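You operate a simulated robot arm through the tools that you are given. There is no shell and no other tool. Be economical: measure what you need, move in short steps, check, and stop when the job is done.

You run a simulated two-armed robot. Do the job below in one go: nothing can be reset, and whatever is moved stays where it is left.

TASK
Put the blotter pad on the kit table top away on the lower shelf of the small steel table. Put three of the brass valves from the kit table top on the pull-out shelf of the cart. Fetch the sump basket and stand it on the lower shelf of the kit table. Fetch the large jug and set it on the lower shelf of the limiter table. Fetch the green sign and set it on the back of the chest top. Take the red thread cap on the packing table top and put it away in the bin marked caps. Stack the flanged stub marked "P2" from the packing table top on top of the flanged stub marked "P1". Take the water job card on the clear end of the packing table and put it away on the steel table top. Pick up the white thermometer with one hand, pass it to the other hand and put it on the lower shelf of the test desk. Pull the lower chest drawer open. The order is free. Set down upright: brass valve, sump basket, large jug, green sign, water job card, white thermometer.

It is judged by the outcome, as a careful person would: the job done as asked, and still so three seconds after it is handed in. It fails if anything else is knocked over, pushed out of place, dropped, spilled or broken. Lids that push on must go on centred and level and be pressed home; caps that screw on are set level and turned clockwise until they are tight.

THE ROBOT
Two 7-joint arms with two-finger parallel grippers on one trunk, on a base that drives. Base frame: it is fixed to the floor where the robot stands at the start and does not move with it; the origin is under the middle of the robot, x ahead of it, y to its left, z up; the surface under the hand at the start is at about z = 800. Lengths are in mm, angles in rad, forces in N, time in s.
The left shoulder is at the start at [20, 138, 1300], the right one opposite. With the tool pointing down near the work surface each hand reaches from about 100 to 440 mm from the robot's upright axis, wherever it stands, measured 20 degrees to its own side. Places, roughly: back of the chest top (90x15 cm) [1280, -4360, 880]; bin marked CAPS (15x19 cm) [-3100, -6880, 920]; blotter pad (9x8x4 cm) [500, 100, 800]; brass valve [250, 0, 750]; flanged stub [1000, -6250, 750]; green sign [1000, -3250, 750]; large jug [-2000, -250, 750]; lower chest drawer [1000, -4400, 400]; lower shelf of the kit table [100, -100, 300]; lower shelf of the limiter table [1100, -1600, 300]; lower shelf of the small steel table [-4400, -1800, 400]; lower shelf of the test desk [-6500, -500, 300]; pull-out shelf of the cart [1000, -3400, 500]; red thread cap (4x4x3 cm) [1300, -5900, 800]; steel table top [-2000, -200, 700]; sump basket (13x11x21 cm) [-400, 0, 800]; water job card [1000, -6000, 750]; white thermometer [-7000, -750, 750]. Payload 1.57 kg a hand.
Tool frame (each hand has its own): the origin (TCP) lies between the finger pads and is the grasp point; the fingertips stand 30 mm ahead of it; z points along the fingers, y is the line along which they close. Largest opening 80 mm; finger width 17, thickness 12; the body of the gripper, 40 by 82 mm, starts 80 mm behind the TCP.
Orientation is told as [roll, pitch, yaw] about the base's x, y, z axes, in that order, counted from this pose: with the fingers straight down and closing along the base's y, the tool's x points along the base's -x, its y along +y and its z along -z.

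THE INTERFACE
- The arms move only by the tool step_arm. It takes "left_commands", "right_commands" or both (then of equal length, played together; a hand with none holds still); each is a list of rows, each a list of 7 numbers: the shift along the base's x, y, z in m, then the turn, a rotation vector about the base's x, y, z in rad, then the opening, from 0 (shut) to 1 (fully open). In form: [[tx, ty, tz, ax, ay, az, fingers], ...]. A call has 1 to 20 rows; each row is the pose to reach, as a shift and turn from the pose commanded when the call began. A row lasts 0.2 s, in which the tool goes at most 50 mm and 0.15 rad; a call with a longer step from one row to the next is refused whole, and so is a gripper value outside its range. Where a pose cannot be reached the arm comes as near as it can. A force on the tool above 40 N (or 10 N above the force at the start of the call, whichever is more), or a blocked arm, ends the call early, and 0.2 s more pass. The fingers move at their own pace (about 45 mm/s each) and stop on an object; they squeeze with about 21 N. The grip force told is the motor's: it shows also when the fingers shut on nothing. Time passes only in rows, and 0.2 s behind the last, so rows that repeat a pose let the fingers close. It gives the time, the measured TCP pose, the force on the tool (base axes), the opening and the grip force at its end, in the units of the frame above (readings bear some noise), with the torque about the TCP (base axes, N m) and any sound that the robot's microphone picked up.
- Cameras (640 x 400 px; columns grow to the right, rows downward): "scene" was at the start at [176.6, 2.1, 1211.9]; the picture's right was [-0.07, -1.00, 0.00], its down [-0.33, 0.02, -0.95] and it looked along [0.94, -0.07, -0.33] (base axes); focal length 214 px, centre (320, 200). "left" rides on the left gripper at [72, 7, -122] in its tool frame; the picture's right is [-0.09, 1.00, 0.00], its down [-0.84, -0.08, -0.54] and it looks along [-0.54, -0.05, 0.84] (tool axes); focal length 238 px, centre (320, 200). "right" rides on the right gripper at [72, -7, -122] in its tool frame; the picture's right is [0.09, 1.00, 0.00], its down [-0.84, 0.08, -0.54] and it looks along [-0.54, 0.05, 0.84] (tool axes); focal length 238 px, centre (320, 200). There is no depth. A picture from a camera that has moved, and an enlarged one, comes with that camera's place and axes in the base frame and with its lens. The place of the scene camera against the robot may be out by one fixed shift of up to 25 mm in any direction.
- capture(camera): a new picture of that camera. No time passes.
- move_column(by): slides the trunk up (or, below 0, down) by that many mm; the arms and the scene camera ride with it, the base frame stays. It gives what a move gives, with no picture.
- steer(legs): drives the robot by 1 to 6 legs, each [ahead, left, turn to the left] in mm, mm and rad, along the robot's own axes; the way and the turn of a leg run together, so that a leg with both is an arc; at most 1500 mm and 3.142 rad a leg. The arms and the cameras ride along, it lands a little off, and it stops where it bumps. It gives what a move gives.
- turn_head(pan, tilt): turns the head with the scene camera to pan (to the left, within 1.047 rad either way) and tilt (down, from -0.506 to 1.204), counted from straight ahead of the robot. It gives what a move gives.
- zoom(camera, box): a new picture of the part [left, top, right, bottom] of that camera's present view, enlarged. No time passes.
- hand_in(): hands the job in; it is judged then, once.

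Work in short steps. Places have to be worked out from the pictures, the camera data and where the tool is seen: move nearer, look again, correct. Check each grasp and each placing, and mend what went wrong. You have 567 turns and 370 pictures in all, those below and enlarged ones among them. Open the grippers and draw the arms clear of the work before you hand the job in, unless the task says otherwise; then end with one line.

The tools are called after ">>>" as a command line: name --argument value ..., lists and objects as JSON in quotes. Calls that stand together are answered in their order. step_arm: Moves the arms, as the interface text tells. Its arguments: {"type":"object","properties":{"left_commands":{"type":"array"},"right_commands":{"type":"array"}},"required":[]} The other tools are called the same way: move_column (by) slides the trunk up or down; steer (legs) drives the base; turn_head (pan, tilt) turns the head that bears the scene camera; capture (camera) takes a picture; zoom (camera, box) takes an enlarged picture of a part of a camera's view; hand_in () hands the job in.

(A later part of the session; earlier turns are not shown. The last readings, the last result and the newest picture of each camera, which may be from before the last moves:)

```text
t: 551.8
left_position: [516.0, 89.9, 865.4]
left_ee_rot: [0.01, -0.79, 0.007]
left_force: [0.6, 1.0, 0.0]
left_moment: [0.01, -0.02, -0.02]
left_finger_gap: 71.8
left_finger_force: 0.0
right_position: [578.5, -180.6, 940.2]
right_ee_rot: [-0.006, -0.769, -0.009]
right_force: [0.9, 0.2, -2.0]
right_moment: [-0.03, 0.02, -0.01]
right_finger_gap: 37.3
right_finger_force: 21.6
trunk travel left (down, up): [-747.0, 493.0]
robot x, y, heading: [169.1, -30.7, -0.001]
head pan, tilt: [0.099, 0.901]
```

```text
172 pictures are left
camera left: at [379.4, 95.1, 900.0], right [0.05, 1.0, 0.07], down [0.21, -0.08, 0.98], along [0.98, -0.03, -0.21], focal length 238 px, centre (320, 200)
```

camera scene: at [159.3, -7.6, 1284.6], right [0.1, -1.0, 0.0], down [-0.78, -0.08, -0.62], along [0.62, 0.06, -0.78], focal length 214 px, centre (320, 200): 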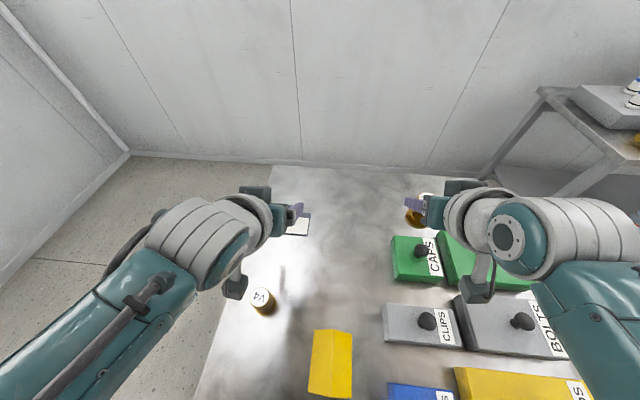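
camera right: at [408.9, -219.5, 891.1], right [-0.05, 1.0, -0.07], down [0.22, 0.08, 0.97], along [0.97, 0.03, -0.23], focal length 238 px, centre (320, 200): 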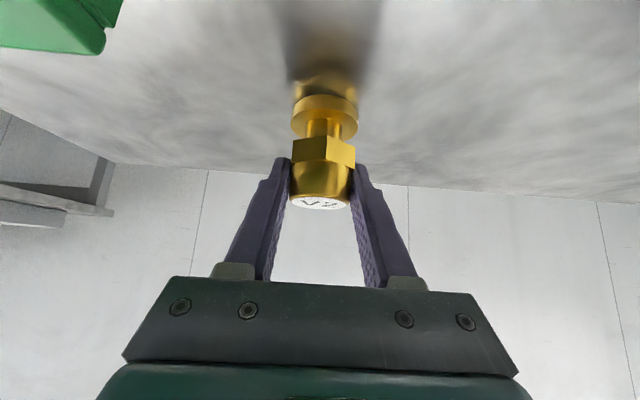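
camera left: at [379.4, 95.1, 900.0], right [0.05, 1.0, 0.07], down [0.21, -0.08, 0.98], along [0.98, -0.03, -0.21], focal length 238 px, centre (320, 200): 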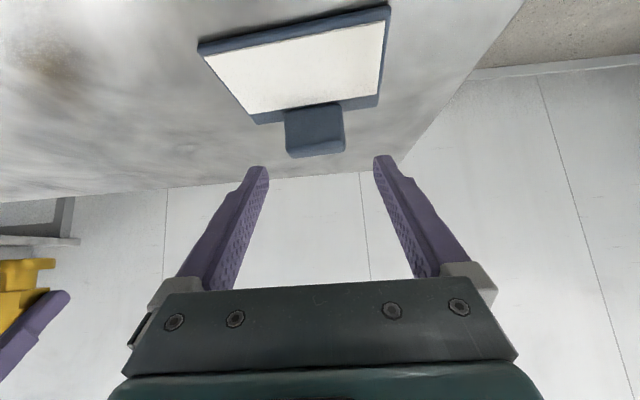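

Aligned: just lower 26 mm.

>>> step_arm --left_commands '[[0, 0.0, -0.013, 0, 0, 0, 0.9], [0, 0.0, -0.026, 0, 0, 0, 0.9]]'

>>> capture --camera "left"

```text
t: 552.4
left_position: [514.3, 109.5, 834.7]
left_ee_rot: [0.072, -0.786, -0.048]
left_force: [-0.3, 0.1, 0.4]
left_moment: [0.04, -0.03, 0.04]
left_finger_gap: 72.1
left_finger_force: 0.1
right_position: [576.9, -180.7, 940.8]
right_ee_rot: [-0.005, -0.768, -0.01]
right_force: [0.2, -0.1, -1.6]
right_moment: [0.02, -0.02, -0.01]
right_finger_gap: 37.1
right_finger_force: 21.4
trunk travel left (down, up): [-747.0, 493.0]
robot x, y, heading: [168.6, -32.8, 0.004]
head pan, tilt: [0.099, 0.901]
```

```text
171 pictures are left
camera left: at [378.0, 115.1, 870.5], right [0.06, 0.99, 0.12], down [0.21, -0.13, 0.97], along [0.98, -0.03, -0.21], focal length 238 px, centre (320, 200)
```

left: 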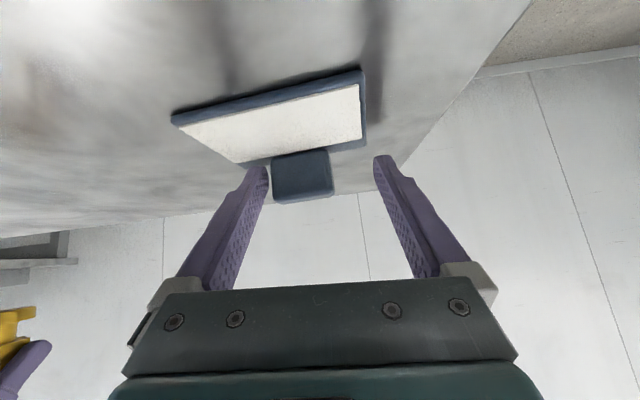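

The left arm is at its low limit. I raise it by arm, lower the column 50 mm, and approach again.

>>> step_arm --left_commands '[[0, -0.005, 0.03, -0.035, 0, 0.025, 0.9], [0, -0.018, 0.05, -0.07, 0, 0.05, 0.9], [0, -0.018, 0.06, -0.075, 0, 0.055, 0.9]]'

>>> move_column --by -50

>>> capture --camera "left"

```text
t: 553.4
left_position: [521.0, 116.2, 895.5]
left_ee_rot: [0.049, -0.806, 0.026]
left_force: [-0.3, -0.1, 1.0]
left_moment: [0.01, 0.03, -0.03]
left_finger_gap: 71.8
left_finger_force: 0.0
right_position: [575.9, -180.4, 939.7]
right_ee_rot: [-0.004, -0.766, -0.009]
right_force: [-0.8, 0.8, -1.5]
right_moment: [-0.02, 0.02, -0.01]
right_finger_gap: 37.0
right_finger_force: 21.1
trunk travel left (down, up): [-747.0, 493.0]
robot x, y, heading: [166.0, -30.1, 0.001]
head pan, tilt: [0.099, 0.901]
stopped in row 3 (left hand): the arm was blocked; the commanded pose is now the measured one
```

```text
t: 554.3
left_position: [521.8, 116.0, 844.3]
left_ee_rot: [0.046, -0.805, 0.026]
left_force: [0.2, 0.3, 0.5]
left_moment: [0.0, -0.03, 0.0]
left_finger_gap: 71.9
left_finger_force: 0.0
right_position: [576.9, -180.3, 891.3]
right_ee_rot: [-0.005, -0.769, -0.012]
right_force: [0.2, 0.1, -1.9]
right_moment: [0.03, 0.03, 0.0]
right_finger_gap: 37.3
right_finger_force: 20.6
trunk travel left (down, up): [-697.0, 543.0]
robot x, y, heading: [167.5, -24.3, -0.0]
head pan, tilt: [0.099, 0.901]
```

```text
170 pictures are left
camera left: at [384.3, 114.5, 878.3], right [0.0, 1.0, 0.1], down [0.2, -0.1, 0.98], along [0.98, 0.02, -0.19], focal length 238 px, centre (320, 200)
```

left: 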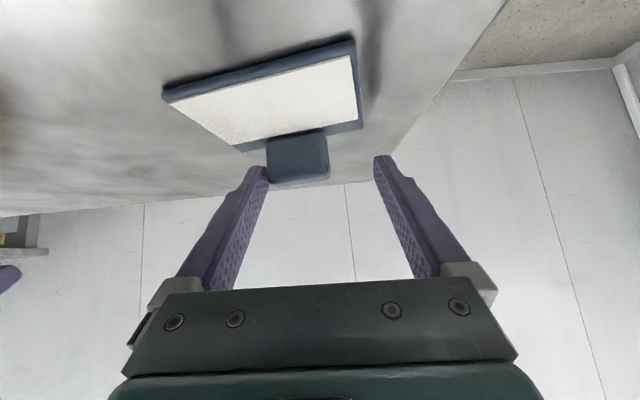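

The block touches the left finger's inside; I shift the robot 17 mm right to centre it, and close.

>>> steer --legs '[[0, -17, 0]]'

>>> capture --camera "left"

```text
t: 555.1
left_position: [521.6, 98.1, 844.4]
left_ee_rot: [0.046, -0.804, 0.028]
left_force: [0.5, 0.1, -0.4]
left_moment: [-0.02, -0.01, 0.01]
left_finger_gap: 71.9
left_finger_force: 0.1
right_position: [577.1, -196.8, 891.4]
right_ee_rot: [-0.006, -0.77, -0.01]
right_force: [-0.4, -0.3, -2.8]
right_moment: [-0.01, 0.03, -0.02]
right_finger_gap: 37.3
right_finger_force: 20.8
trunk travel left (down, up): [-697.0, 543.0]
robot x, y, heading: [167.9, -45.4, -0.002]
head pan, tilt: [0.099, 0.901]
```

```text
169 pictures are left
camera left: at [384.1, 96.8, 878.2], right [0.0, 1.0, 0.1], down [0.2, -0.1, 0.98], along [0.98, 0.02, -0.19], focal length 238 px, centre (320, 200)
```

left: 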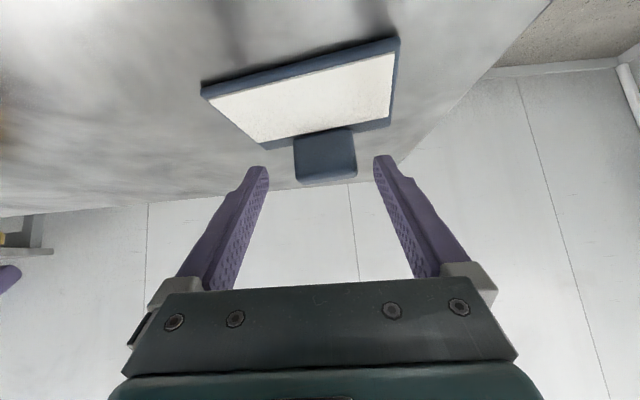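

Centred. Ahead 9 mm, column down 5, and close.

>>> steer --legs '[[10, 0, 0]]'

>>> move_column --by -5

>>> step_arm --left_commands '[[0, 0, 0, 0, 0, 0, 0.6], [0, 0, 0, 0, 0, 0, 0.4], [0, 0, 0, 0, 0, 0, 0.2], [0, 0, 0, 0, 0, 0, 0.2], [0, 0, 0, 0, 0, 0, 0.2], [0, 0, 0, 0, 0, 0, 0.2]]'

>>> capture --camera "left"

```text
t: 555.9
left_position: [531.0, 100.1, 845.1]
left_ee_rot: [0.053, -0.804, 0.022]
left_force: [0.3, 0.5, 0.4]
left_moment: [-0.02, 0.02, -0.01]
left_finger_gap: 72.0
left_finger_force: 0.1
right_position: [587.5, -198.1, 891.3]
right_ee_rot: [-0.005, -0.768, -0.01]
right_force: [-0.1, -0.3, -2.4]
right_moment: [-0.02, 0.0, -0.02]
right_finger_gap: 37.4
right_finger_force: 20.6
trunk travel left (down, up): [-697.0, 543.0]
robot x, y, heading: [177.4, -45.6, -0.001]
head pan, tilt: [0.099, 0.901]
```

```text
t: 556.4
left_position: [531.2, 100.7, 839.8]
left_ee_rot: [0.055, -0.805, 0.019]
left_force: [0.0, 0.0, 0.2]
left_moment: [-0.03, 0.02, 0.0]
left_finger_gap: 72.1
left_finger_force: 0.1
right_position: [585.8, -196.4, 884.9]
right_ee_rot: [-0.006, -0.767, -0.01]
right_force: [-0.2, -0.3, -2.1]
right_moment: [-0.01, 0.02, 0.01]
right_finger_gap: 37.3
right_finger_force: 21.0
trunk travel left (down, up): [-692.0, 548.0]
robot x, y, heading: [178.7, -44.8, 0.001]
head pan, tilt: [0.099, 0.901]
```

```text
t: 557.8
left_position: [531.4, 100.4, 840.2]
left_ee_rot: [0.055, -0.805, 0.02]
left_force: [0.4, 0.3, 0.1]
left_moment: [-0.01, 0.0, 0.02]
left_finger_gap: 40.3
left_finger_force: 21.2
right_position: [586.3, -197.3, 885.6]
right_ee_rot: [-0.003, -0.768, -0.011]
right_force: [0.1, 0.1, -2.5]
right_moment: [0.0, 0.03, -0.01]
right_finger_gap: 37.0
right_finger_force: 21.1
trunk travel left (down, up): [-692.0, 548.0]
robot x, y, heading: [178.8, -46.4, -0.003]
head pan, tilt: [0.099, 0.901]
```

```text
168 pictures are left
camera left: at [394.2, 99.1, 873.0], right [0.0, 0.99, 0.1], down [0.19, -0.1, 0.98], along [0.98, 0.02, -0.19], focal length 238 px, centre (320, 200)
```

left: 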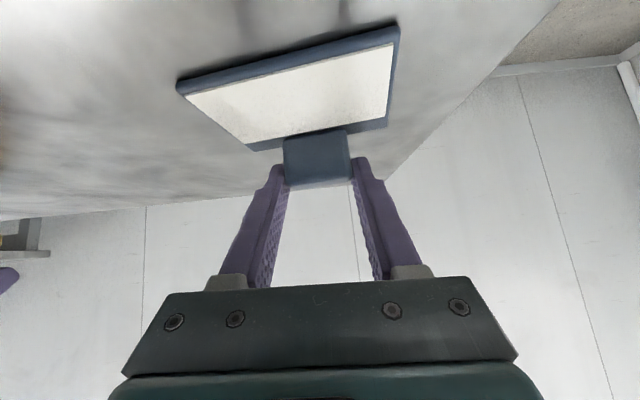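

Gripped (40 mm). Lift and check.

>>> move_column --by 40

>>> capture --camera "left"

```text
t: 558.6
left_position: [531.9, 100.7, 879.1]
left_ee_rot: [0.056, -0.805, 0.021]
left_force: [0.0, -0.2, -0.1]
left_moment: [0.01, -0.02, 0.01]
left_finger_gap: 39.7
left_finger_force: 20.9
right_position: [586.8, -197.6, 925.4]
right_ee_rot: [-0.006, -0.766, -0.011]
right_force: [0.9, 0.3, -2.6]
right_moment: [-0.02, 0.03, -0.02]
right_finger_gap: 37.3
right_finger_force: 21.5
trunk travel left (down, up): [-732.0, 508.0]
robot x, y, heading: [182.1, -43.9, 0.001]
head pan, tilt: [0.099, 0.901]
```

```text
167 pictures are left
camera left: at [394.0, 99.1, 913.0], right [0.0, 0.99, 0.1], down [0.2, -0.1, 0.98], along [0.98, 0.02, -0.19], focal length 238 px, centre (320, 200)
```

left: 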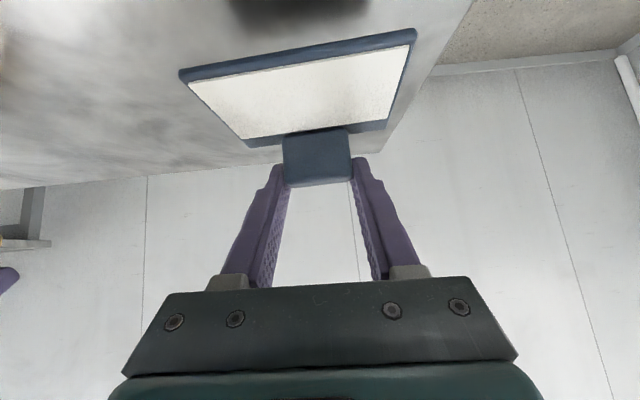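

Pad held level. I raise and go to the cart again; there I will turn the robot 0.6 rad left so that the left hand with the pad stays outside the cart.

>>> move_column --by 170

>>> steer --legs '[[-80, -1490, 0], [0, -1490, 0], [0, -420, 0], [0, 0, 0.58]]'

>>> turn_head --pan -0.5 --tilt 0.6

>>> capture --camera "scene"

>>> capture --camera "left"

```text
t: 560.5
left_position: [531.6, 100.5, 1049.1]
left_ee_rot: [0.053, -0.806, 0.02]
left_force: [0.3, 0.1, 0.2]
left_moment: [0.02, -0.04, -0.03]
left_finger_gap: 39.5
left_finger_force: 21.2
right_position: [588.1, -197.9, 1095.5]
right_ee_rot: [-0.005, -0.768, -0.011]
right_force: [-0.2, -0.4, -2.4]
right_moment: [0.0, 0.0, -0.02]
right_finger_gap: 37.3
right_finger_force: 21.0
trunk travel left (down, up): [-902.0, 338.0]
robot x, y, heading: [175.2, -44.4, -0.002]
head pan, tilt: [0.099, 0.901]
```

```text
t: 578.8
left_position: [224.5, -3147.0, 1048.7]
left_ee_rot: [0.054, -0.803, 0.553]
left_force: [0.8, 1.0, 0.4]
left_moment: [-0.02, 0.0, 0.03]
left_finger_gap: 39.1
left_finger_force: 21.0
right_position: [422.1, -3377.0, 1096.0]
right_ee_rot: [-0.005, -0.767, 0.518]
right_force: [0.5, 0.0, -2.5]
right_moment: [0.02, 0.01, -0.02]
right_finger_gap: 36.9
right_finger_force: 20.2
trunk travel left (down, up): [-902.0, 338.0]
robot x, y, heading: [-9.7, -3451.0, 0.524]
head pan, tilt: [0.099, 0.901]
```

```text
t: 579.8
left_position: [224.6, -3147.7, 1050.0]
left_ee_rot: [0.057, -0.805, 0.548]
left_force: [0.3, -1.4, -0.3]
left_moment: [0.03, -0.04, -0.01]
left_finger_gap: 38.9
left_finger_force: 21.1
right_position: [422.7, -3376.6, 1096.4]
right_ee_rot: [-0.004, -0.766, 0.518]
right_force: [0.4, 0.1, -2.3]
right_moment: [0.01, 0.01, -0.02]
right_finger_gap: 37.1
right_finger_force: 20.6
trunk travel left (down, up): [-902.0, 338.0]
robot x, y, heading: [-13.1, -3452.0, 0.532]
head pan, tilt: [-0.499, 0.6]
```

```text
166 pictures are left
camera scene: at [150.0, -3390.5, 1414.3], right [0.03, -1.0, 0.0], down [-0.57, -0.02, -0.82], along [0.82, 0.02, -0.57], focal length 214 px, centre (320, 200)
```

scene: 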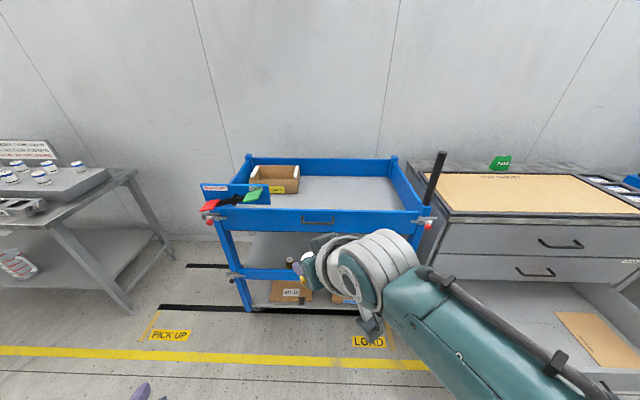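

```text
165 pictures are left
camera left: at [107.5, -3217.2, 1083.0], right [-0.5, 0.86, 0.1], down [0.22, 0.01, 0.98], along [0.84, 0.51, -0.19], focal length 238 px, centre (320, 200)
```

left: 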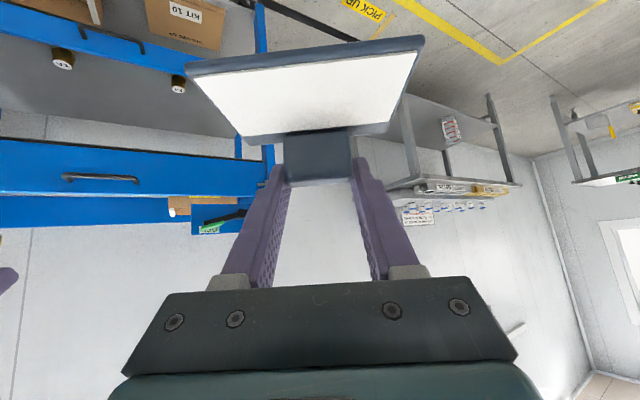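

Watching the pad's grip (gap slowly shrinking). I lower now and drive in at an angle.

>>> move_column --by -400

>>> move_column --by -50

>>> steer --legs '[[270, -138, 0]]'

>>> capture --camera "right"

>>> capture --camera "scene"

```text
t: 583.6
left_position: [226.1, -3146.9, 649.8]
left_ee_rot: [0.055, -0.805, 0.548]
left_force: [-0.1, -0.7, -1.2]
left_moment: [0.02, -0.01, 0.01]
left_finger_gap: 38.9
left_finger_force: 21.0
right_position: [422.4, -3376.1, 696.2]
right_ee_rot: [-0.005, -0.768, 0.52]
right_force: [0.5, 0.0, -3.1]
right_moment: [-0.03, 0.02, -0.05]
right_finger_gap: 36.9
right_finger_force: 20.9
trunk travel left (down, up): [-502.0, 738.0]
robot x, y, heading: [-11.3, -3452.9, 0.525]
head pan, tilt: [-0.499, 0.6]
```

```text
t: 584.5
left_position: [223.6, -3146.5, 599.7]
left_ee_rot: [0.055, -0.803, 0.55]
left_force: [-0.8, -0.3, -0.1]
left_moment: [0.0, 0.0, 0.0]
left_finger_gap: 39.0
left_finger_force: 20.8
right_position: [424.0, -3376.8, 646.9]
right_ee_rot: [-0.005, -0.767, 0.52]
right_force: [-0.3, -0.1, -1.3]
right_moment: [0.03, 0.01, 0.02]
right_finger_gap: 37.1
right_finger_force: 21.0
trunk travel left (down, up): [-452.0, 788.0]
robot x, y, heading: [-8.9, -3453.0, 0.529]
head pan, tilt: [-0.499, 0.6]
```

```text
t: 586.5
left_position: [525.0, -3138.9, 599.6]
left_ee_rot: [0.054, -0.804, 0.54]
left_force: [1.2, 0.0, -1.4]
left_moment: [0.02, -0.03, 0.02]
left_finger_gap: 38.9
left_finger_force: 21.2
right_position: [721.4, -3369.0, 645.7]
right_ee_rot: [-0.005, -0.765, 0.507]
right_force: [0.5, -0.1, -2.2]
right_moment: [-0.03, -0.03, 0.02]
right_finger_gap: 36.9
right_finger_force: 20.9
trunk travel left (down, up): [-452.0, 788.0]
robot x, y, heading: [287.0, -3442.6, 0.515]
head pan, tilt: [-0.499, 0.6]
```

```text
164 pictures are left
camera right: at [604.8, -3441.3, 684.0], right [-0.54, 0.84, -0.07], down [0.16, 0.18, 0.97], along [0.83, 0.51, -0.23], focal length 238 px, centre (320, 200)
```

right: 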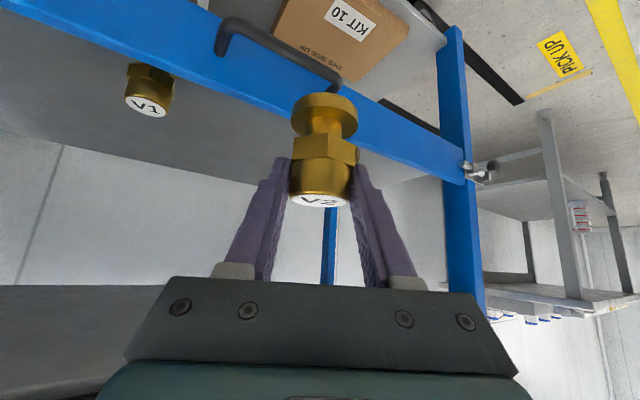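

```text
163 pictures are left
camera scene: at [448.4, -3381.8, 964.4], right [0.02, -1.0, 0.0], down [-0.56, -0.01, -0.83], along [0.82, 0.02, -0.56], focal length 214 px, centre (320, 200)
```

scene: 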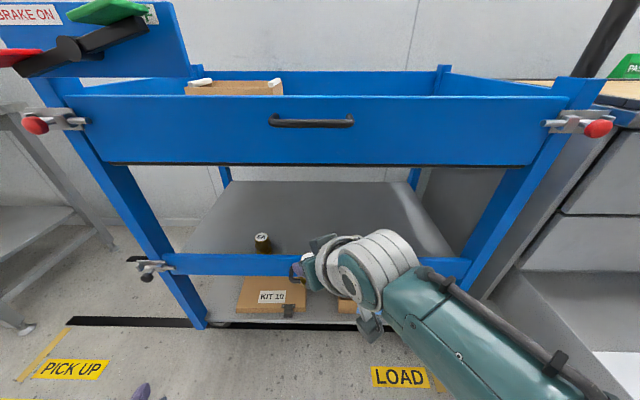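

Continue in: (159,19) mm more.

>>> steer --legs '[[148, -62, 0]]'

>>> capture --camera "right"

>>> capture --camera "left"

```text
t: 588.0
left_position: [685.0, -3117.2, 598.6]
left_ee_rot: [0.057, -0.804, 0.54]
left_force: [-0.7, 0.1, 0.5]
left_moment: [0.0, -0.01, 0.02]
left_finger_gap: 38.9
left_finger_force: 20.8
right_position: [881.0, -3349.2, 644.4]
right_ee_rot: [-0.004, -0.766, 0.509]
right_force: [1.0, -0.4, -1.3]
right_moment: [0.02, 0.01, -0.01]
right_finger_gap: 36.8
right_finger_force: 20.7
trunk travel left (down, up): [-452.0, 788.0]
robot x, y, heading: [450.2, -3421.6, 0.521]
head pan, tilt: [-0.499, 0.6]
```

```text
162 pictures are left
camera right: at [764.4, -3420.4, 683.9], right [-0.54, 0.84, -0.07], down [0.16, 0.18, 0.97], along [0.83, 0.51, -0.23], focal length 238 px, centre (320, 200)
```

right: 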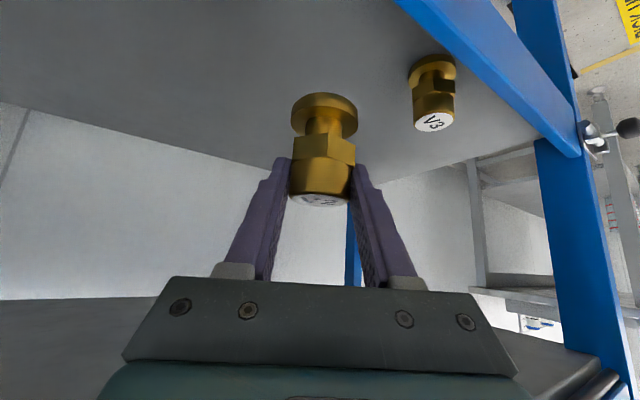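

```text
161 pictures are left
camera left: at [567.2, -3187.0, 632.9], right [-0.49, 0.87, 0.1], down [0.22, 0.01, 0.98], along [0.84, 0.5, -0.19], focal length 238 px, centre (320, 200)
```

left: 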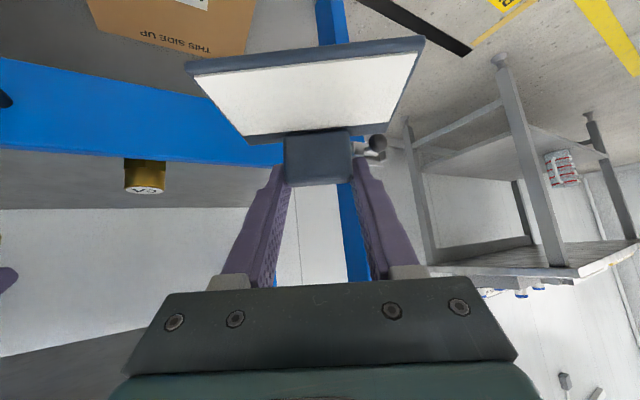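

>>> move_column --by -85

>>> move_column --by -8

>>> move_column --by -5

>>> move_column --by -4

```text
t: 589.2
left_position: [684.2, -3117.0, 514.7]
left_ee_rot: [0.058, -0.803, 0.536]
left_force: [0.1, 0.5, -0.7]
left_moment: [-0.05, -0.01, 0.01]
left_finger_gap: 39.0
left_finger_force: 20.9
right_position: [880.5, -3348.9, 561.2]
right_ee_rot: [-0.003, -0.765, 0.51]
right_force: [0.4, -1.0, -2.7]
right_moment: [0.01, 0.01, 0.01]
right_finger_gap: 36.9
right_finger_force: 20.6
trunk travel left (down, up): [-367.0, 873.0]
robot x, y, heading: [448.4, -3418.2, 0.52]
head pan, tilt: [-0.499, 0.6]
```

```text
t: 589.8
left_position: [685.0, -3117.7, 506.8]
left_ee_rot: [0.056, -0.804, 0.539]
left_force: [0.9, 0.0, -0.5]
left_moment: [-0.03, 0.0, 0.0]
left_finger_gap: 39.1
left_finger_force: 20.9
right_position: [880.4, -3349.7, 551.8]
right_ee_rot: [-0.003, -0.765, 0.511]
right_force: [0.1, -1.0, -2.8]
right_moment: [0.0, 0.03, -0.02]
right_finger_gap: 37.1
right_finger_force: 21.0
trunk travel left (down, up): [-359.0, 881.0]
robot x, y, heading: [452.1, -3419.1, 0.518]
head pan, tilt: [-0.499, 0.6]
```

```text
t: 590.3
left_position: [684.7, -3117.1, 500.6]
left_ee_rot: [0.055, -0.805, 0.54]
left_force: [-0.3, 0.1, 0.0]
left_moment: [0.0, -0.01, 0.02]
left_finger_gap: 38.9
left_finger_force: 21.0
right_position: [880.9, -3348.7, 548.2]
right_ee_rot: [-0.002, -0.767, 0.512]
right_force: [0.0, -0.1, -3.5]
right_moment: [-0.02, 0.03, -0.02]
right_finger_gap: 37.1
right_finger_force: 21.1
trunk travel left (down, up): [-354.0, 886.0]
robot x, y, heading: [447.7, -3417.9, 0.52]
head pan, tilt: [-0.499, 0.6]
```

```text
t: 590.8
left_position: [683.9, -3117.9, 498.0]
left_ee_rot: [0.056, -0.805, 0.539]
left_force: [0.1, -0.4, 0.3]
left_moment: [-0.01, -0.02, 0.01]
left_finger_gap: 38.8
left_finger_force: 21.1
right_position: [881.9, -3348.6, 544.5]
right_ee_rot: [-0.004, -0.768, 0.507]
right_force: [-2.7, -1.5, 10.3]
right_moment: [0.16, 0.24, 0.07]
right_finger_gap: 37.0
right_finger_force: 21.0
trunk travel left (down, up): [-350.0, 890.0]
robot x, y, heading: [447.2, -3422.9, 0.523]
head pan, tilt: [-0.499, 0.6]
```

Contact. Down 2 more, open, rise and check.

>>> move_column --by -2

>>> step_arm --right_commands '[[0, 0, 0, 0, 0, 0, 0.55], [0, 0, 0, 0, 0, 0, 0.75], [0, 0, 0, 0, 0, 0, 0.85], [0, 0, 0, 0, 0, 0, 0.85]]'

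>>> move_column --by 90

>>> capture --camera "right"

```text
t: 591.3
left_position: [683.9, -3117.9, 495.9]
left_ee_rot: [0.055, -0.805, 0.539]
left_force: [0.7, -0.3, -0.6]
left_moment: [-0.02, 0.02, 0.02]
left_finger_gap: 38.9
left_finger_force: 21.2
right_position: [882.3, -3348.9, 543.5]
right_ee_rot: [-0.002, -0.771, 0.507]
right_force: [-5.0, -3.0, 22.9]
right_moment: [0.29, 0.23, 0.11]
right_finger_gap: 37.1
right_finger_force: 20.7
trunk travel left (down, up): [-348.0, 892.0]
robot x, y, heading: [449.3, -3422.7, 0.52]
head pan, tilt: [-0.499, 0.6]
```

```text
t: 592.3
left_position: [684.5, -3117.4, 496.0]
left_ee_rot: [0.057, -0.804, 0.539]
left_force: [-0.4, 0.4, -0.6]
left_moment: [0.0, 0.0, 0.03]
left_finger_gap: 38.6
left_finger_force: 20.1
right_position: [880.2, -3350.8, 541.2]
right_ee_rot: [-0.003, -0.766, 0.511]
right_force: [-0.9, -0.3, 0.2]
right_moment: [-0.01, -0.02, 0.01]
right_finger_gap: 68.1
right_finger_force: 0.0
trunk travel left (down, up): [-348.0, 892.0]
robot x, y, heading: [450.2, -3421.3, 0.519]
head pan, tilt: [-0.499, 0.6]
```

```text
t: 593.6
left_position: [683.6, -3118.4, 584.8]
left_ee_rot: [0.057, -0.804, 0.539]
left_force: [-1.1, -0.2, -0.9]
left_moment: [-0.03, 0.02, 0.03]
left_finger_gap: 38.8
left_finger_force: 21.0
right_position: [881.0, -3349.7, 631.5]
right_ee_rot: [-0.004, -0.765, 0.511]
right_force: [-0.6, -0.3, -0.4]
right_moment: [-0.03, 0.0, -0.02]
right_finger_gap: 68.0
right_finger_force: 0.1
trunk travel left (down, up): [-438.0, 802.0]
robot x, y, heading: [449.5, -3419.7, 0.518]
head pan, tilt: [-0.499, 0.6]
```

```text
160 pictures are left
camera right: at [764.2, -3420.4, 669.9], right [-0.54, 0.84, -0.07], down [0.16, 0.18, 0.97], along [0.83, 0.51, -0.23], focal length 238 px, centre (320, 200)
```

right: 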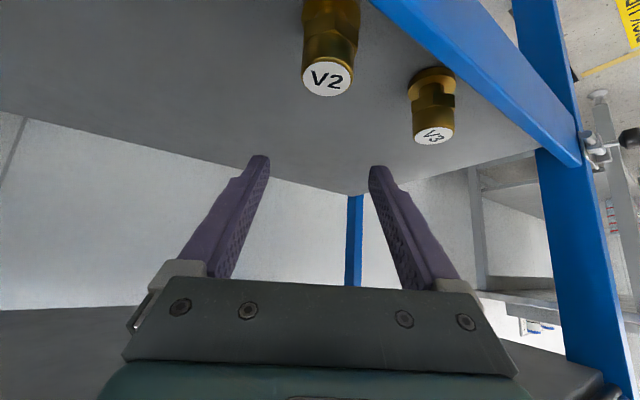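

All three valves stand on the pull-out shelf. Back out, raise, and travel to look for the small steel table.

>>> steer --legs '[[-382, 218, 0]]'

>>> move_column --by 390

>>> steer --legs '[[0, 0, 1.05], [1200, 0, 0], [1000, 0, 0], [0, 0, 1.57]]'

>>> turn_head --pan 0 --tilt 0.3

>>> capture --camera "scene"

```text
t: 596.3
left_position: [234.0, -3117.2, 585.1]
left_ee_rot: [0.056, -0.805, 0.545]
left_force: [-0.3, 0.0, -0.9]
left_moment: [0.0, -0.03, 0.0]
left_finger_gap: 38.9
left_finger_force: 21.0
right_position: [432.0, -3346.5, 632.0]
right_ee_rot: [-0.003, -0.766, 0.516]
right_force: [0.2, 0.1, -0.3]
right_moment: [0.0, -0.01, 0.02]
right_finger_gap: 68.0
right_finger_force: 0.2
trunk travel left (down, up): [-438.0, 802.0]
robot x, y, heading: [2.4, -3425.5, 0.52]
head pan, tilt: [-0.499, 0.6]
```

```text
t: 600.0
left_position: [233.7, -3116.8, 976.2]
left_ee_rot: [0.056, -0.805, 0.546]
left_force: [0.5, 0.5, 0.1]
left_moment: [0.0, -0.02, 0.0]
left_finger_gap: 38.7
left_finger_force: 21.0
right_position: [431.5, -3346.2, 1021.3]
right_ee_rot: [-0.006, -0.766, 0.517]
right_force: [0.3, 0.3, -0.3]
right_moment: [0.0, 0.01, 0.01]
right_finger_gap: 67.7
right_finger_force: 0.1
trunk travel left (down, up): [-828.0, 412.0]
robot x, y, heading: [-2.0, -3423.5, 0.527]
head pan, tilt: [-0.499, 0.6]
```

```text
t: 617.3
left_position: [-353.8, -1355.8, 974.9]
left_ee_rot: [0.058, -0.804, 3.114]
left_force: [-0.2, 0.0, -0.1]
left_moment: [0.02, 0.02, -0.01]
left_finger_gap: 39.2
left_finger_force: 20.8
right_position: [-393.2, -1055.9, 1021.3]
right_ee_rot: [-0.004, -0.768, 3.083]
right_force: [0.6, -0.7, 0.2]
right_moment: [0.01, 0.05, 0.01]
right_finger_gap: 67.8
right_finger_force: 0.0
trunk travel left (down, up): [-828.0, 412.0]
robot x, y, heading: [11.7, -1225.8, 3.094]
head pan, tilt: [-0.499, 0.6]
```

```text
t: 618.2
left_position: [-353.2, -1356.7, 974.8]
left_ee_rot: [0.058, -0.806, 3.112]
left_force: [0.3, 0.4, 0.2]
left_moment: [0.0, 0.0, 0.01]
left_finger_gap: 39.2
left_finger_force: 21.2
right_position: [-393.1, -1055.9, 1021.3]
right_ee_rot: [-0.004, -0.766, 3.084]
right_force: [-0.3, -0.3, 0.3]
right_moment: [-0.03, 0.01, -0.03]
right_finger_gap: 68.3
right_finger_force: 0.0
trunk travel left (down, up): [-828.0, 412.0]
robot x, y, heading: [7.6, -1225.9, 3.095]
head pan, tilt: [0.0, 0.3]
```

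```text
159 pictures are left
camera scene: at [-200.4, -1208.2, 1367.9], right [0.05, 1.0, 0.0], down [0.3, -0.01, -0.96], along [-0.95, 0.05, -0.3], focal length 214 px, centre (320, 200)
```

scene: 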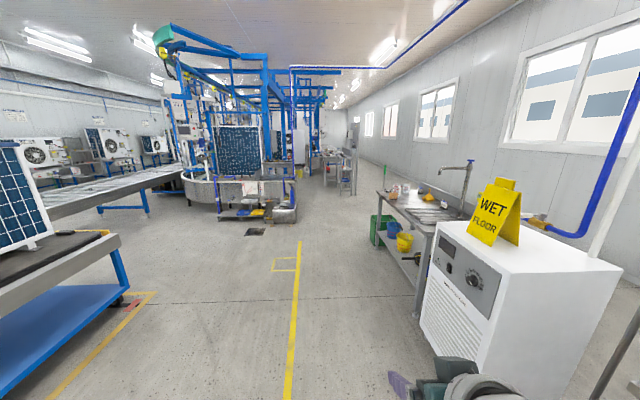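

>>> zoom --camera "scene" --box '[170, 110, 390, 247]'

```text
2.91 times, centred on (280, 178) of scene
camera zoom: at [-200.4, -1208.2, 1367.9], right [0.05, 1.0, 0.0], down [0.3, -0.01, -0.96], along [-0.95, 0.05, -0.3], focal length 624 px, centre (436, 262)
```

zoom: 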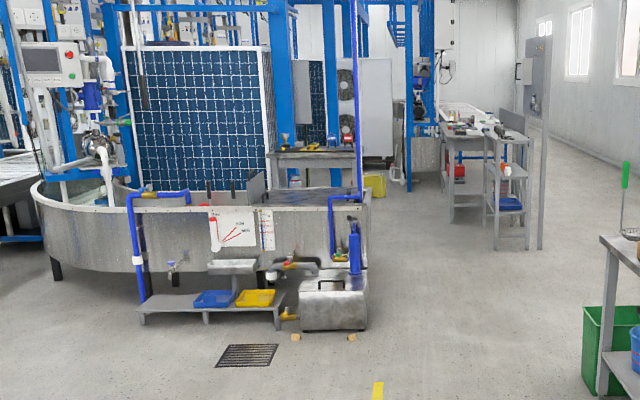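

The small steel table seems to be behind the tank's right end. I drive along the passage to see it better.

>>> steer --legs '[[1400, -150, 0.045], [1400, -130, 0]]'

>>> turn_head --pan 0.35 --tilt 0.3

>>> capture --camera "scene"

```text
t: 631.8
left_position: [-3126.4, -1071.7, 975.1]
left_ee_rot: [0.059, -0.804, -3.11]
left_force: [-0.3, 0.6, -0.3]
left_moment: [0.0, 0.0, -0.01]
left_finger_gap: 39.0
left_finger_force: 20.3
right_position: [-3185.5, -773.6, 1020.3]
right_ee_rot: [-0.003, -0.767, -3.139]
right_force: [-1.2, -0.3, -0.4]
right_moment: [0.03, 0.02, 0.02]
right_finger_gap: 68.2
right_finger_force: 0.0
trunk travel left (down, up): [-828.0, 412.0]
robot x, y, heading: [-2774.9, -916.6, -3.13]
head pan, tilt: [0.0, 0.3]
```

```text
t: 632.6
left_position: [-3127.1, -1072.7, 975.3]
left_ee_rot: [0.059, -0.804, -3.11]
left_force: [-0.3, 0.1, -1.1]
left_moment: [0.01, 0.04, -0.02]
left_finger_gap: 39.1
left_finger_force: 20.6
right_position: [-3185.2, -773.4, 1021.2]
right_ee_rot: [-0.003, -0.766, -3.138]
right_force: [-0.7, -0.8, 0.0]
right_moment: [0.0, 0.0, -0.02]
right_finger_gap: 68.0
right_finger_force: 0.1
trunk travel left (down, up): [-828.0, 412.0]
robot x, y, heading: [-2769.6, -919.1, -3.133]
head pan, tilt: [0.351, 0.3]
```

```text
157 pictures are left
camera scene: at [-2976.5, -945.5, 1367.9], right [-0.36, 0.93, 0.0], down [0.28, 0.11, -0.96], along [-0.89, -0.34, -0.3], focal length 214 px, centre (320, 200)
```

scene: 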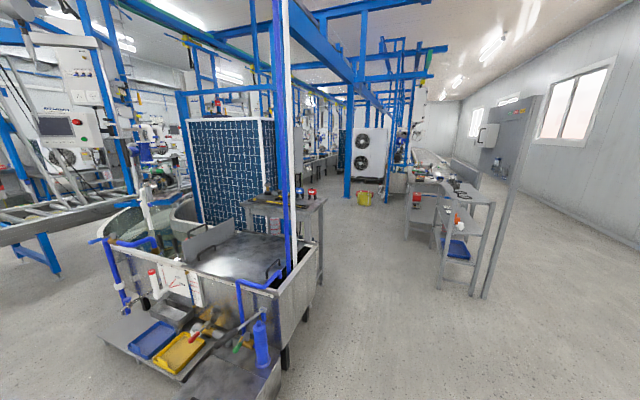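

The small table stands beyond the tank end at ≈(-4430,-1700). I drive past, turn to face -y, and look under it.

>>> steer --legs '[[1490, 0, -0.01], [150, -60, 0], [0, 0, 1.56]]'

>>> turn_head --pan 0 --tilt 0.7

>>> capture --camera "scene"

```text
t: 644.9
left_position: [-4268.3, -1220.9, 976.5]
left_ee_rot: [0.056, -0.805, -1.553]
left_force: [0.4, 0.5, 0.5]
left_moment: [-0.03, -0.01, 0.0]
left_finger_gap: 38.7
left_finger_force: 20.5
right_position: [-4566.6, -1275.9, 1022.8]
right_ee_rot: [-0.003, -0.766, -1.582]
right_force: [0.0, 0.3, -0.6]
right_moment: [0.0, -0.03, -0.01]
right_finger_gap: 67.9
right_finger_force: 0.1
trunk travel left (down, up): [-828.0, 412.0]
robot x, y, heading: [-4411.1, -867.1, -1.572]
head pan, tilt: [0.351, 0.3]
```

```text
t: 645.7
left_position: [-4267.9, -1221.0, 975.1]
left_ee_rot: [0.059, -0.804, -1.555]
left_force: [0.3, 0.4, -0.3]
left_moment: [0.02, -0.01, 0.01]
left_finger_gap: 38.9
left_finger_force: 20.5
right_position: [-4567.9, -1276.2, 1021.6]
right_ee_rot: [-0.004, -0.767, -1.581]
right_force: [0.4, 0.4, -0.3]
right_moment: [0.01, 0.0, -0.02]
right_finger_gap: 67.9
right_finger_force: 0.0
trunk travel left (down, up): [-828.0, 412.0]
robot x, y, heading: [-4418.5, -867.6, -1.568]
head pan, tilt: [0.0, 0.7]
```

```text
156 pictures are left
camera scene: at [-4431.9, -1041.7, 1331.9], right [-1.0, 0.0, 0.0], down [0.0, 0.64, -0.77], along [0.0, -0.77, -0.64], focal length 214 px, centre (320, 200)
```

scene: 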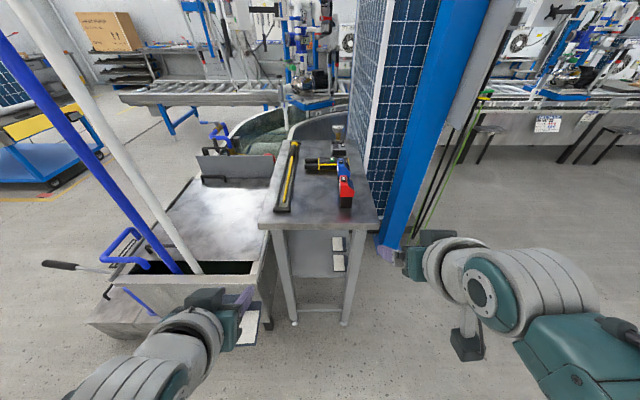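

>>> zoom --camera "scene" --box '[230, 120, 400, 340]'

```text
1.82 times, centred on (315, 230) of scene
camera zoom: at [-4431.9, -1041.7, 1331.9], right [-1.0, 0.0, 0.0], down [0.0, 0.64, -0.77], along [0.0, -0.77, -0.64], focal length 390 px, centre (329, 146)
```

zoom: 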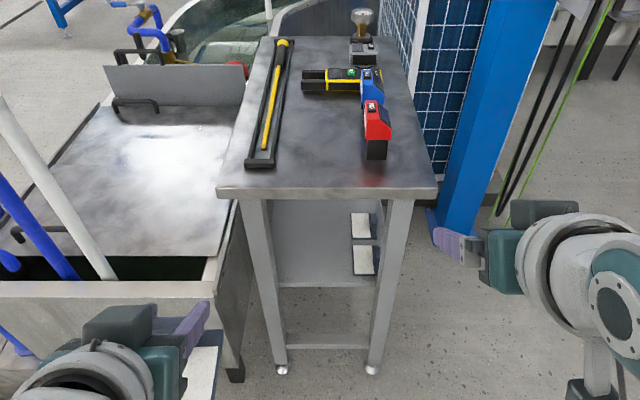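

I look with both hand cameras to judge the surroundings.

>>> capture --camera "right"

>>> capture --camera "left"

```text
154 pictures are left
camera right: at [-4572.7, -1138.9, 1060.0], right [1.0, 0.05, -0.07], down [0.08, -0.23, 0.97], along [0.04, -0.97, -0.23], focal length 238 px, centre (320, 200)
```

right: 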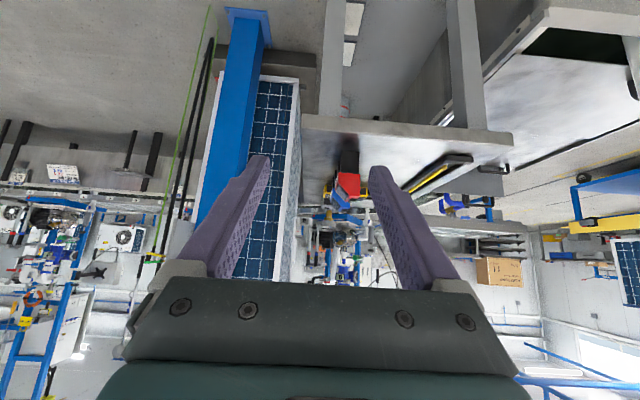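

```text
153 pictures are left
camera left: at [-4270.7, -1081.6, 1008.8], right [0.99, 0.0, 0.11], down [-0.11, -0.19, 0.98], along [0.02, -0.98, -0.19], focal length 238 px, centre (320, 200)
```

left: 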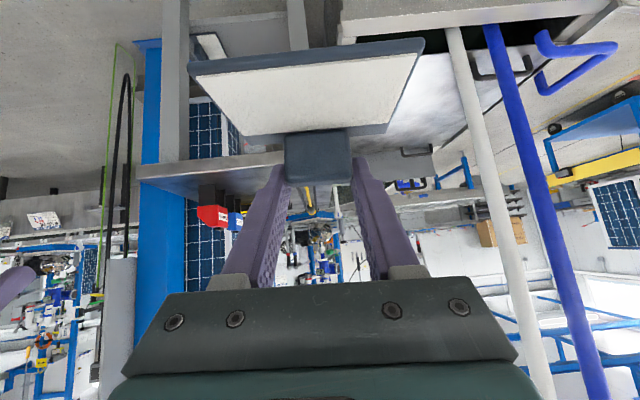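

Lower the trunk 330 mm for a view under the table top.

>>> move_column --by -330

>>> capture --camera "right"

>>> turn_head --pan 0 --tilt 0.5

>>> capture --camera "scene"

```text
t: 649.0
left_position: [-4268.8, -1220.6, 645.8]
left_ee_rot: [0.058, -0.805, -1.554]
left_force: [-0.4, -0.6, -1.3]
left_moment: [-0.01, 0.0, 0.02]
left_finger_gap: 39.0
left_finger_force: 20.9
right_position: [-4568.1, -1275.2, 691.0]
right_ee_rot: [-0.004, -0.766, -1.582]
right_force: [0.3, -0.2, -0.3]
right_moment: [0.0, -0.03, 0.0]
right_finger_gap: 67.9
right_finger_force: 0.0
trunk travel left (down, up): [-498.0, 742.0]
robot x, y, heading: [-4413.8, -866.8, -1.573]
head pan, tilt: [0.0, 0.7]
```

```text
152 pictures are left
camera right: at [-4572.6, -1138.9, 730.0], right [1.0, 0.05, -0.07], down [0.08, -0.23, 0.97], along [0.04, -0.97, -0.23], focal length 238 px, centre (320, 200)
```

right: 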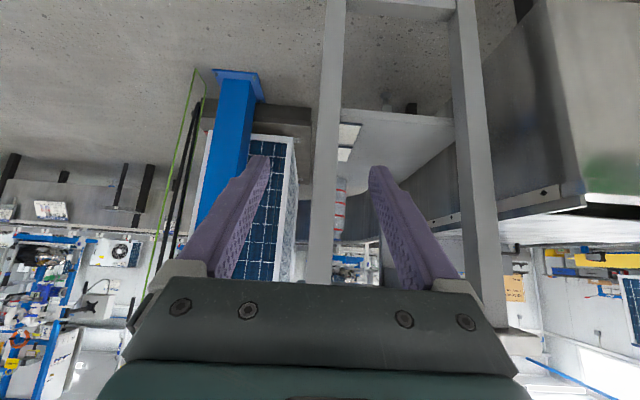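

```text
t: 649.7
left_position: [-4269.5, -1222.0, 645.7]
left_ee_rot: [0.057, -0.804, -1.552]
left_force: [-0.6, -0.3, -0.5]
left_moment: [-0.05, -0.01, -0.04]
left_finger_gap: 38.8
left_finger_force: 21.5
right_position: [-4567.7, -1276.3, 691.7]
right_ee_rot: [-0.002, -0.767, -1.581]
right_force: [0.0, -0.1, 0.6]
right_moment: [-0.01, 0.0, 0.01]
right_finger_gap: 68.2
right_finger_force: 0.0
trunk travel left (down, up): [-498.0, 742.0]
robot x, y, heading: [-4414.1, -866.4, -1.577]
head pan, tilt: [0.0, 0.499]
```

```text
151 pictures are left
camera scene: at [-4432.0, -1047.7, 1019.5], right [-1.0, 0.0, 0.0], down [0.0, 0.48, -0.88], along [0.0, -0.88, -0.48], focal length 214 px, centre (320, 200)
```

scene: 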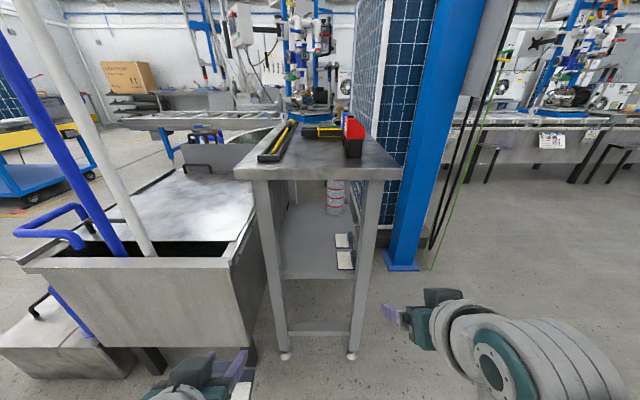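

Shelf front edge ≈(y -1613, z 381), set back under a top at z≈830. To keep the head clear I turn the robot 0.6 rad right, extend the left hand 35 mm, and draw the right hand back.

>>> step_arm --left_commands '[[0, -0.015, 0, 0, 0, 0, 0.2], [0, -0.03, 0, 0, 0, 0, 0.2], [0, -0.035, 0, 0, 0, 0, 0.2]]' --right_commands '[[0, 0.03, 0.03, 0, 0, 0, 0.3], [0, 0.06, 0.06, 0, 0, 0, 0.3], [0, 0.08, 0.08, 0, 0, 0, 0.3]]'

>>> steer --legs '[[0, 0, -0.6]]'

>>> move_column --by -190

>>> capture --camera "left"

```text
t: 650.5
left_position: [-4269.1, -1256.1, 646.0]
left_ee_rot: [0.057, -0.805, -1.55]
left_force: [0.5, -0.2, -0.7]
left_moment: [-0.01, 0.0, -0.04]
left_finger_gap: 39.0
left_finger_force: 20.8
right_position: [-4569.4, -1194.9, 772.4]
right_ee_rot: [-0.005, -0.767, -1.58]
right_force: [0.4, 0.1, 0.0]
right_moment: [-0.03, -0.01, 0.01]
right_finger_gap: 23.9
right_finger_force: 0.1
trunk travel left (down, up): [-498.0, 742.0]
robot x, y, heading: [-4420.1, -864.1, -1.574]
head pan, tilt: [0.0, 0.499]
```

```text
t: 652.5
left_position: [-4512.2, -1270.4, 646.7]
left_ee_rot: [0.056, -0.805, -2.15]
left_force: [-0.7, 0.2, -1.9]
left_moment: [-0.02, 0.03, -0.02]
left_finger_gap: 38.8
left_finger_force: 20.9
right_position: [-4728.9, -1052.2, 770.5]
right_ee_rot: [-0.003, -0.767, -2.178]
right_force: [-1.2, -0.5, 0.3]
right_moment: [0.01, -0.01, 0.0]
right_finger_gap: 24.0
right_finger_force: 0.1
trunk travel left (down, up): [-498.0, 742.0]
robot x, y, heading: [-4419.2, -865.8, -2.167]
head pan, tilt: [0.0, 0.499]
```

```text
t: 654.6
left_position: [-4514.2, -1270.7, 456.1]
left_ee_rot: [0.06, -0.804, -2.149]
left_force: [-0.3, -0.6, 0.1]
left_moment: [0.0, -0.01, 0.02]
left_finger_gap: 39.0
left_finger_force: 20.7
right_position: [-4728.0, -1051.3, 581.4]
right_ee_rot: [-0.002, -0.766, -2.18]
right_force: [0.1, 0.1, -0.5]
right_moment: [-0.03, 0.03, 0.03]
right_finger_gap: 23.9
right_finger_force: 0.0
trunk travel left (down, up): [-308.0, 932.0]
robot x, y, heading: [-4416.8, -865.9, -2.169]
head pan, tilt: [0.0, 0.499]
```

```text
150 pictures are left
camera left: at [-4437.9, -1153.1, 489.6], right [0.82, -0.56, 0.11], down [-0.2, -0.1, 0.98], along [-0.54, -0.82, -0.19], focal length 238 px, centre (320, 200)
```

left: 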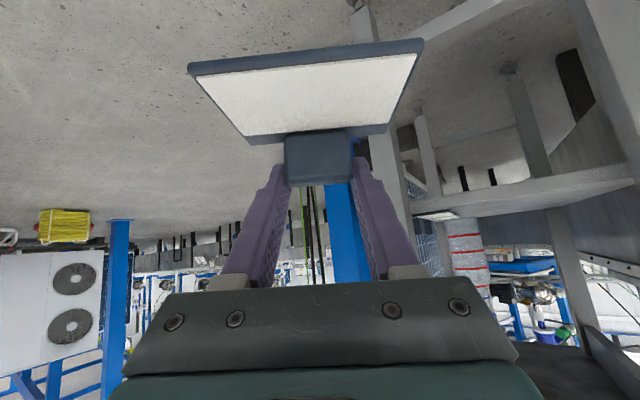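

At that angle the hand would meet the table's left leg; straight entry between the legs is better (head clearance ≈50 mm). I turn back, extend the left arm a bit more, and position.

>>> steer --legs '[[0, 0, 0.6]]'

>>> step_arm --left_commands '[[0, -0.015, 0, 0, 0, 0, 0.2], [0, -0.03, 0, 0, 0, 0, 0.2]]'

>>> turn_head --pan 0 --tilt 1.15

>>> capture --camera "left"

```text
t: 656.6
left_position: [-4275.2, -1258.2, 455.6]
left_ee_rot: [0.056, -0.805, -1.57]
left_force: [-0.1, 0.0, -0.1]
left_moment: [0.01, -0.01, 0.01]
left_finger_gap: 38.9
left_finger_force: 20.9
right_position: [-4575.0, -1193.4, 582.3]
right_ee_rot: [-0.004, -0.767, -1.598]
right_force: [0.1, 0.0, -1.2]
right_moment: [0.0, -0.01, -0.01]
right_finger_gap: 23.9
right_finger_force: 0.0
trunk travel left (down, up): [-308.0, 932.0]
robot x, y, heading: [-4413.8, -866.1, -1.588]
head pan, tilt: [0.0, 0.499]
```

```text
t: 657.2
left_position: [-4277.9, -1286.7, 457.8]
left_ee_rot: [0.057, -0.806, -1.57]
left_force: [-1.6, -0.2, -0.2]
left_moment: [0.02, 0.02, 0.01]
left_finger_gap: 38.9
left_finger_force: 21.3
right_position: [-4576.2, -1194.1, 582.2]
right_ee_rot: [-0.003, -0.766, -1.597]
right_force: [-1.2, 0.2, 0.0]
right_moment: [-0.01, -0.02, 0.0]
right_finger_gap: 24.0
right_finger_force: 0.0
trunk travel left (down, up): [-308.0, 932.0]
robot x, y, heading: [-4414.7, -865.7, -1.59]
head pan, tilt: [0.0, 0.499]
```

```text
t: 658.2
left_position: [-4276.9, -1286.0, 457.0]
left_ee_rot: [0.058, -0.805, -1.571]
left_force: [0.5, 0.3, -0.4]
left_moment: [-0.03, 0.05, 0.0]
left_finger_gap: 38.9
left_finger_force: 21.1
right_position: [-4574.0, -1193.2, 581.6]
right_ee_rot: [-0.004, -0.766, -1.598]
right_force: [-0.1, -0.8, -0.1]
right_moment: [-0.01, -0.01, 0.0]
right_finger_gap: 24.0
right_finger_force: 0.1
trunk travel left (down, up): [-308.0, 932.0]
robot x, y, heading: [-4416.2, -864.9, -1.585]
head pan, tilt: [0.0, 1.15]
```

```text
149 pictures are left
camera left: at [-4276.6, -1147.4, 490.1], right [0.99, -0.02, 0.11], down [-0.11, -0.19, 0.98], along [0.0, -0.98, -0.19], focal length 238 px, centre (320, 200)
```

left: 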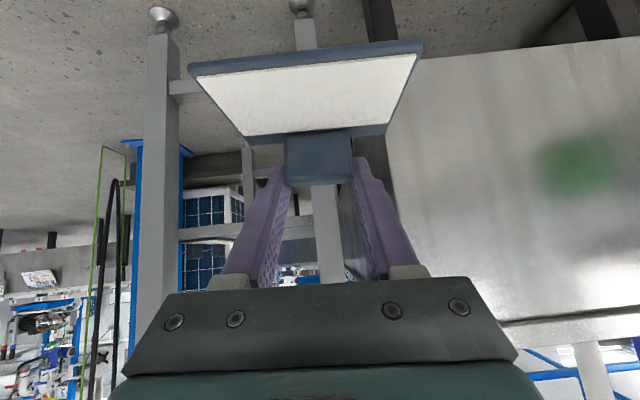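

The arm reached 421 forward, giving the head >100 mm clearance. Shift 135 mm right and go ahead 230.

>>> steer --legs '[[0, -132, 0.015], [210, 0, 0]]'

>>> capture --camera "left"

>>> capture --camera "scene"

```text
t: 660.8
left_position: [-4401.0, -1493.4, 456.4]
left_ee_rot: [0.058, -0.806, -1.552]
left_force: [0.8, -0.5, -0.9]
left_moment: [0.05, 0.02, -0.01]
left_finger_gap: 38.9
left_finger_force: 21.0
right_position: [-4699.6, -1405.7, 581.1]
right_ee_rot: [-0.004, -0.766, -1.579]
right_force: [-0.1, -0.2, 0.7]
right_moment: [-0.05, -0.01, 0.01]
right_finger_gap: 23.9
right_finger_force: 0.1
trunk travel left (down, up): [-308.0, 932.0]
robot x, y, heading: [-4549.2, -1076.0, -1.571]
head pan, tilt: [0.0, 1.15]
```

```text
148 pictures are left
camera left: at [-4403.3, -1353.3, 490.1], right [0.99, 0.0, 0.11], down [-0.1, -0.2, 0.98], along [0.02, -0.98, -0.19], focal length 238 px, centre (320, 200)
```

left: 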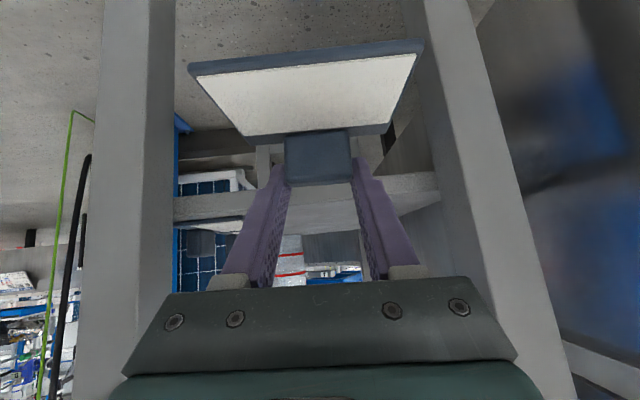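

```text
147 pictures are left
camera scene: at [-4563.9, -1224.9, 778.7], right [-1.0, 0.0, 0.0], down [0.0, 0.91, -0.41], along [0.0, -0.41, -0.91], focal length 214 px, centre (320, 200)
```

scene: 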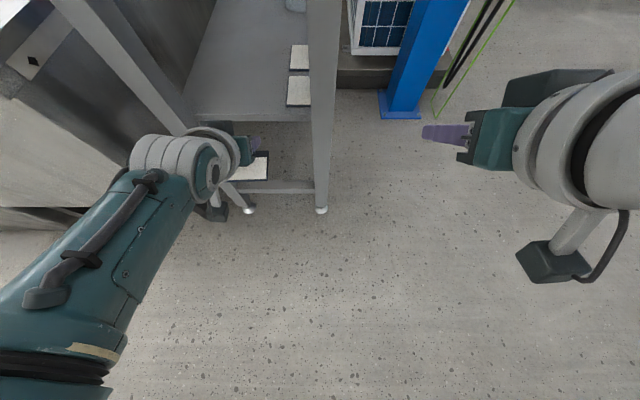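

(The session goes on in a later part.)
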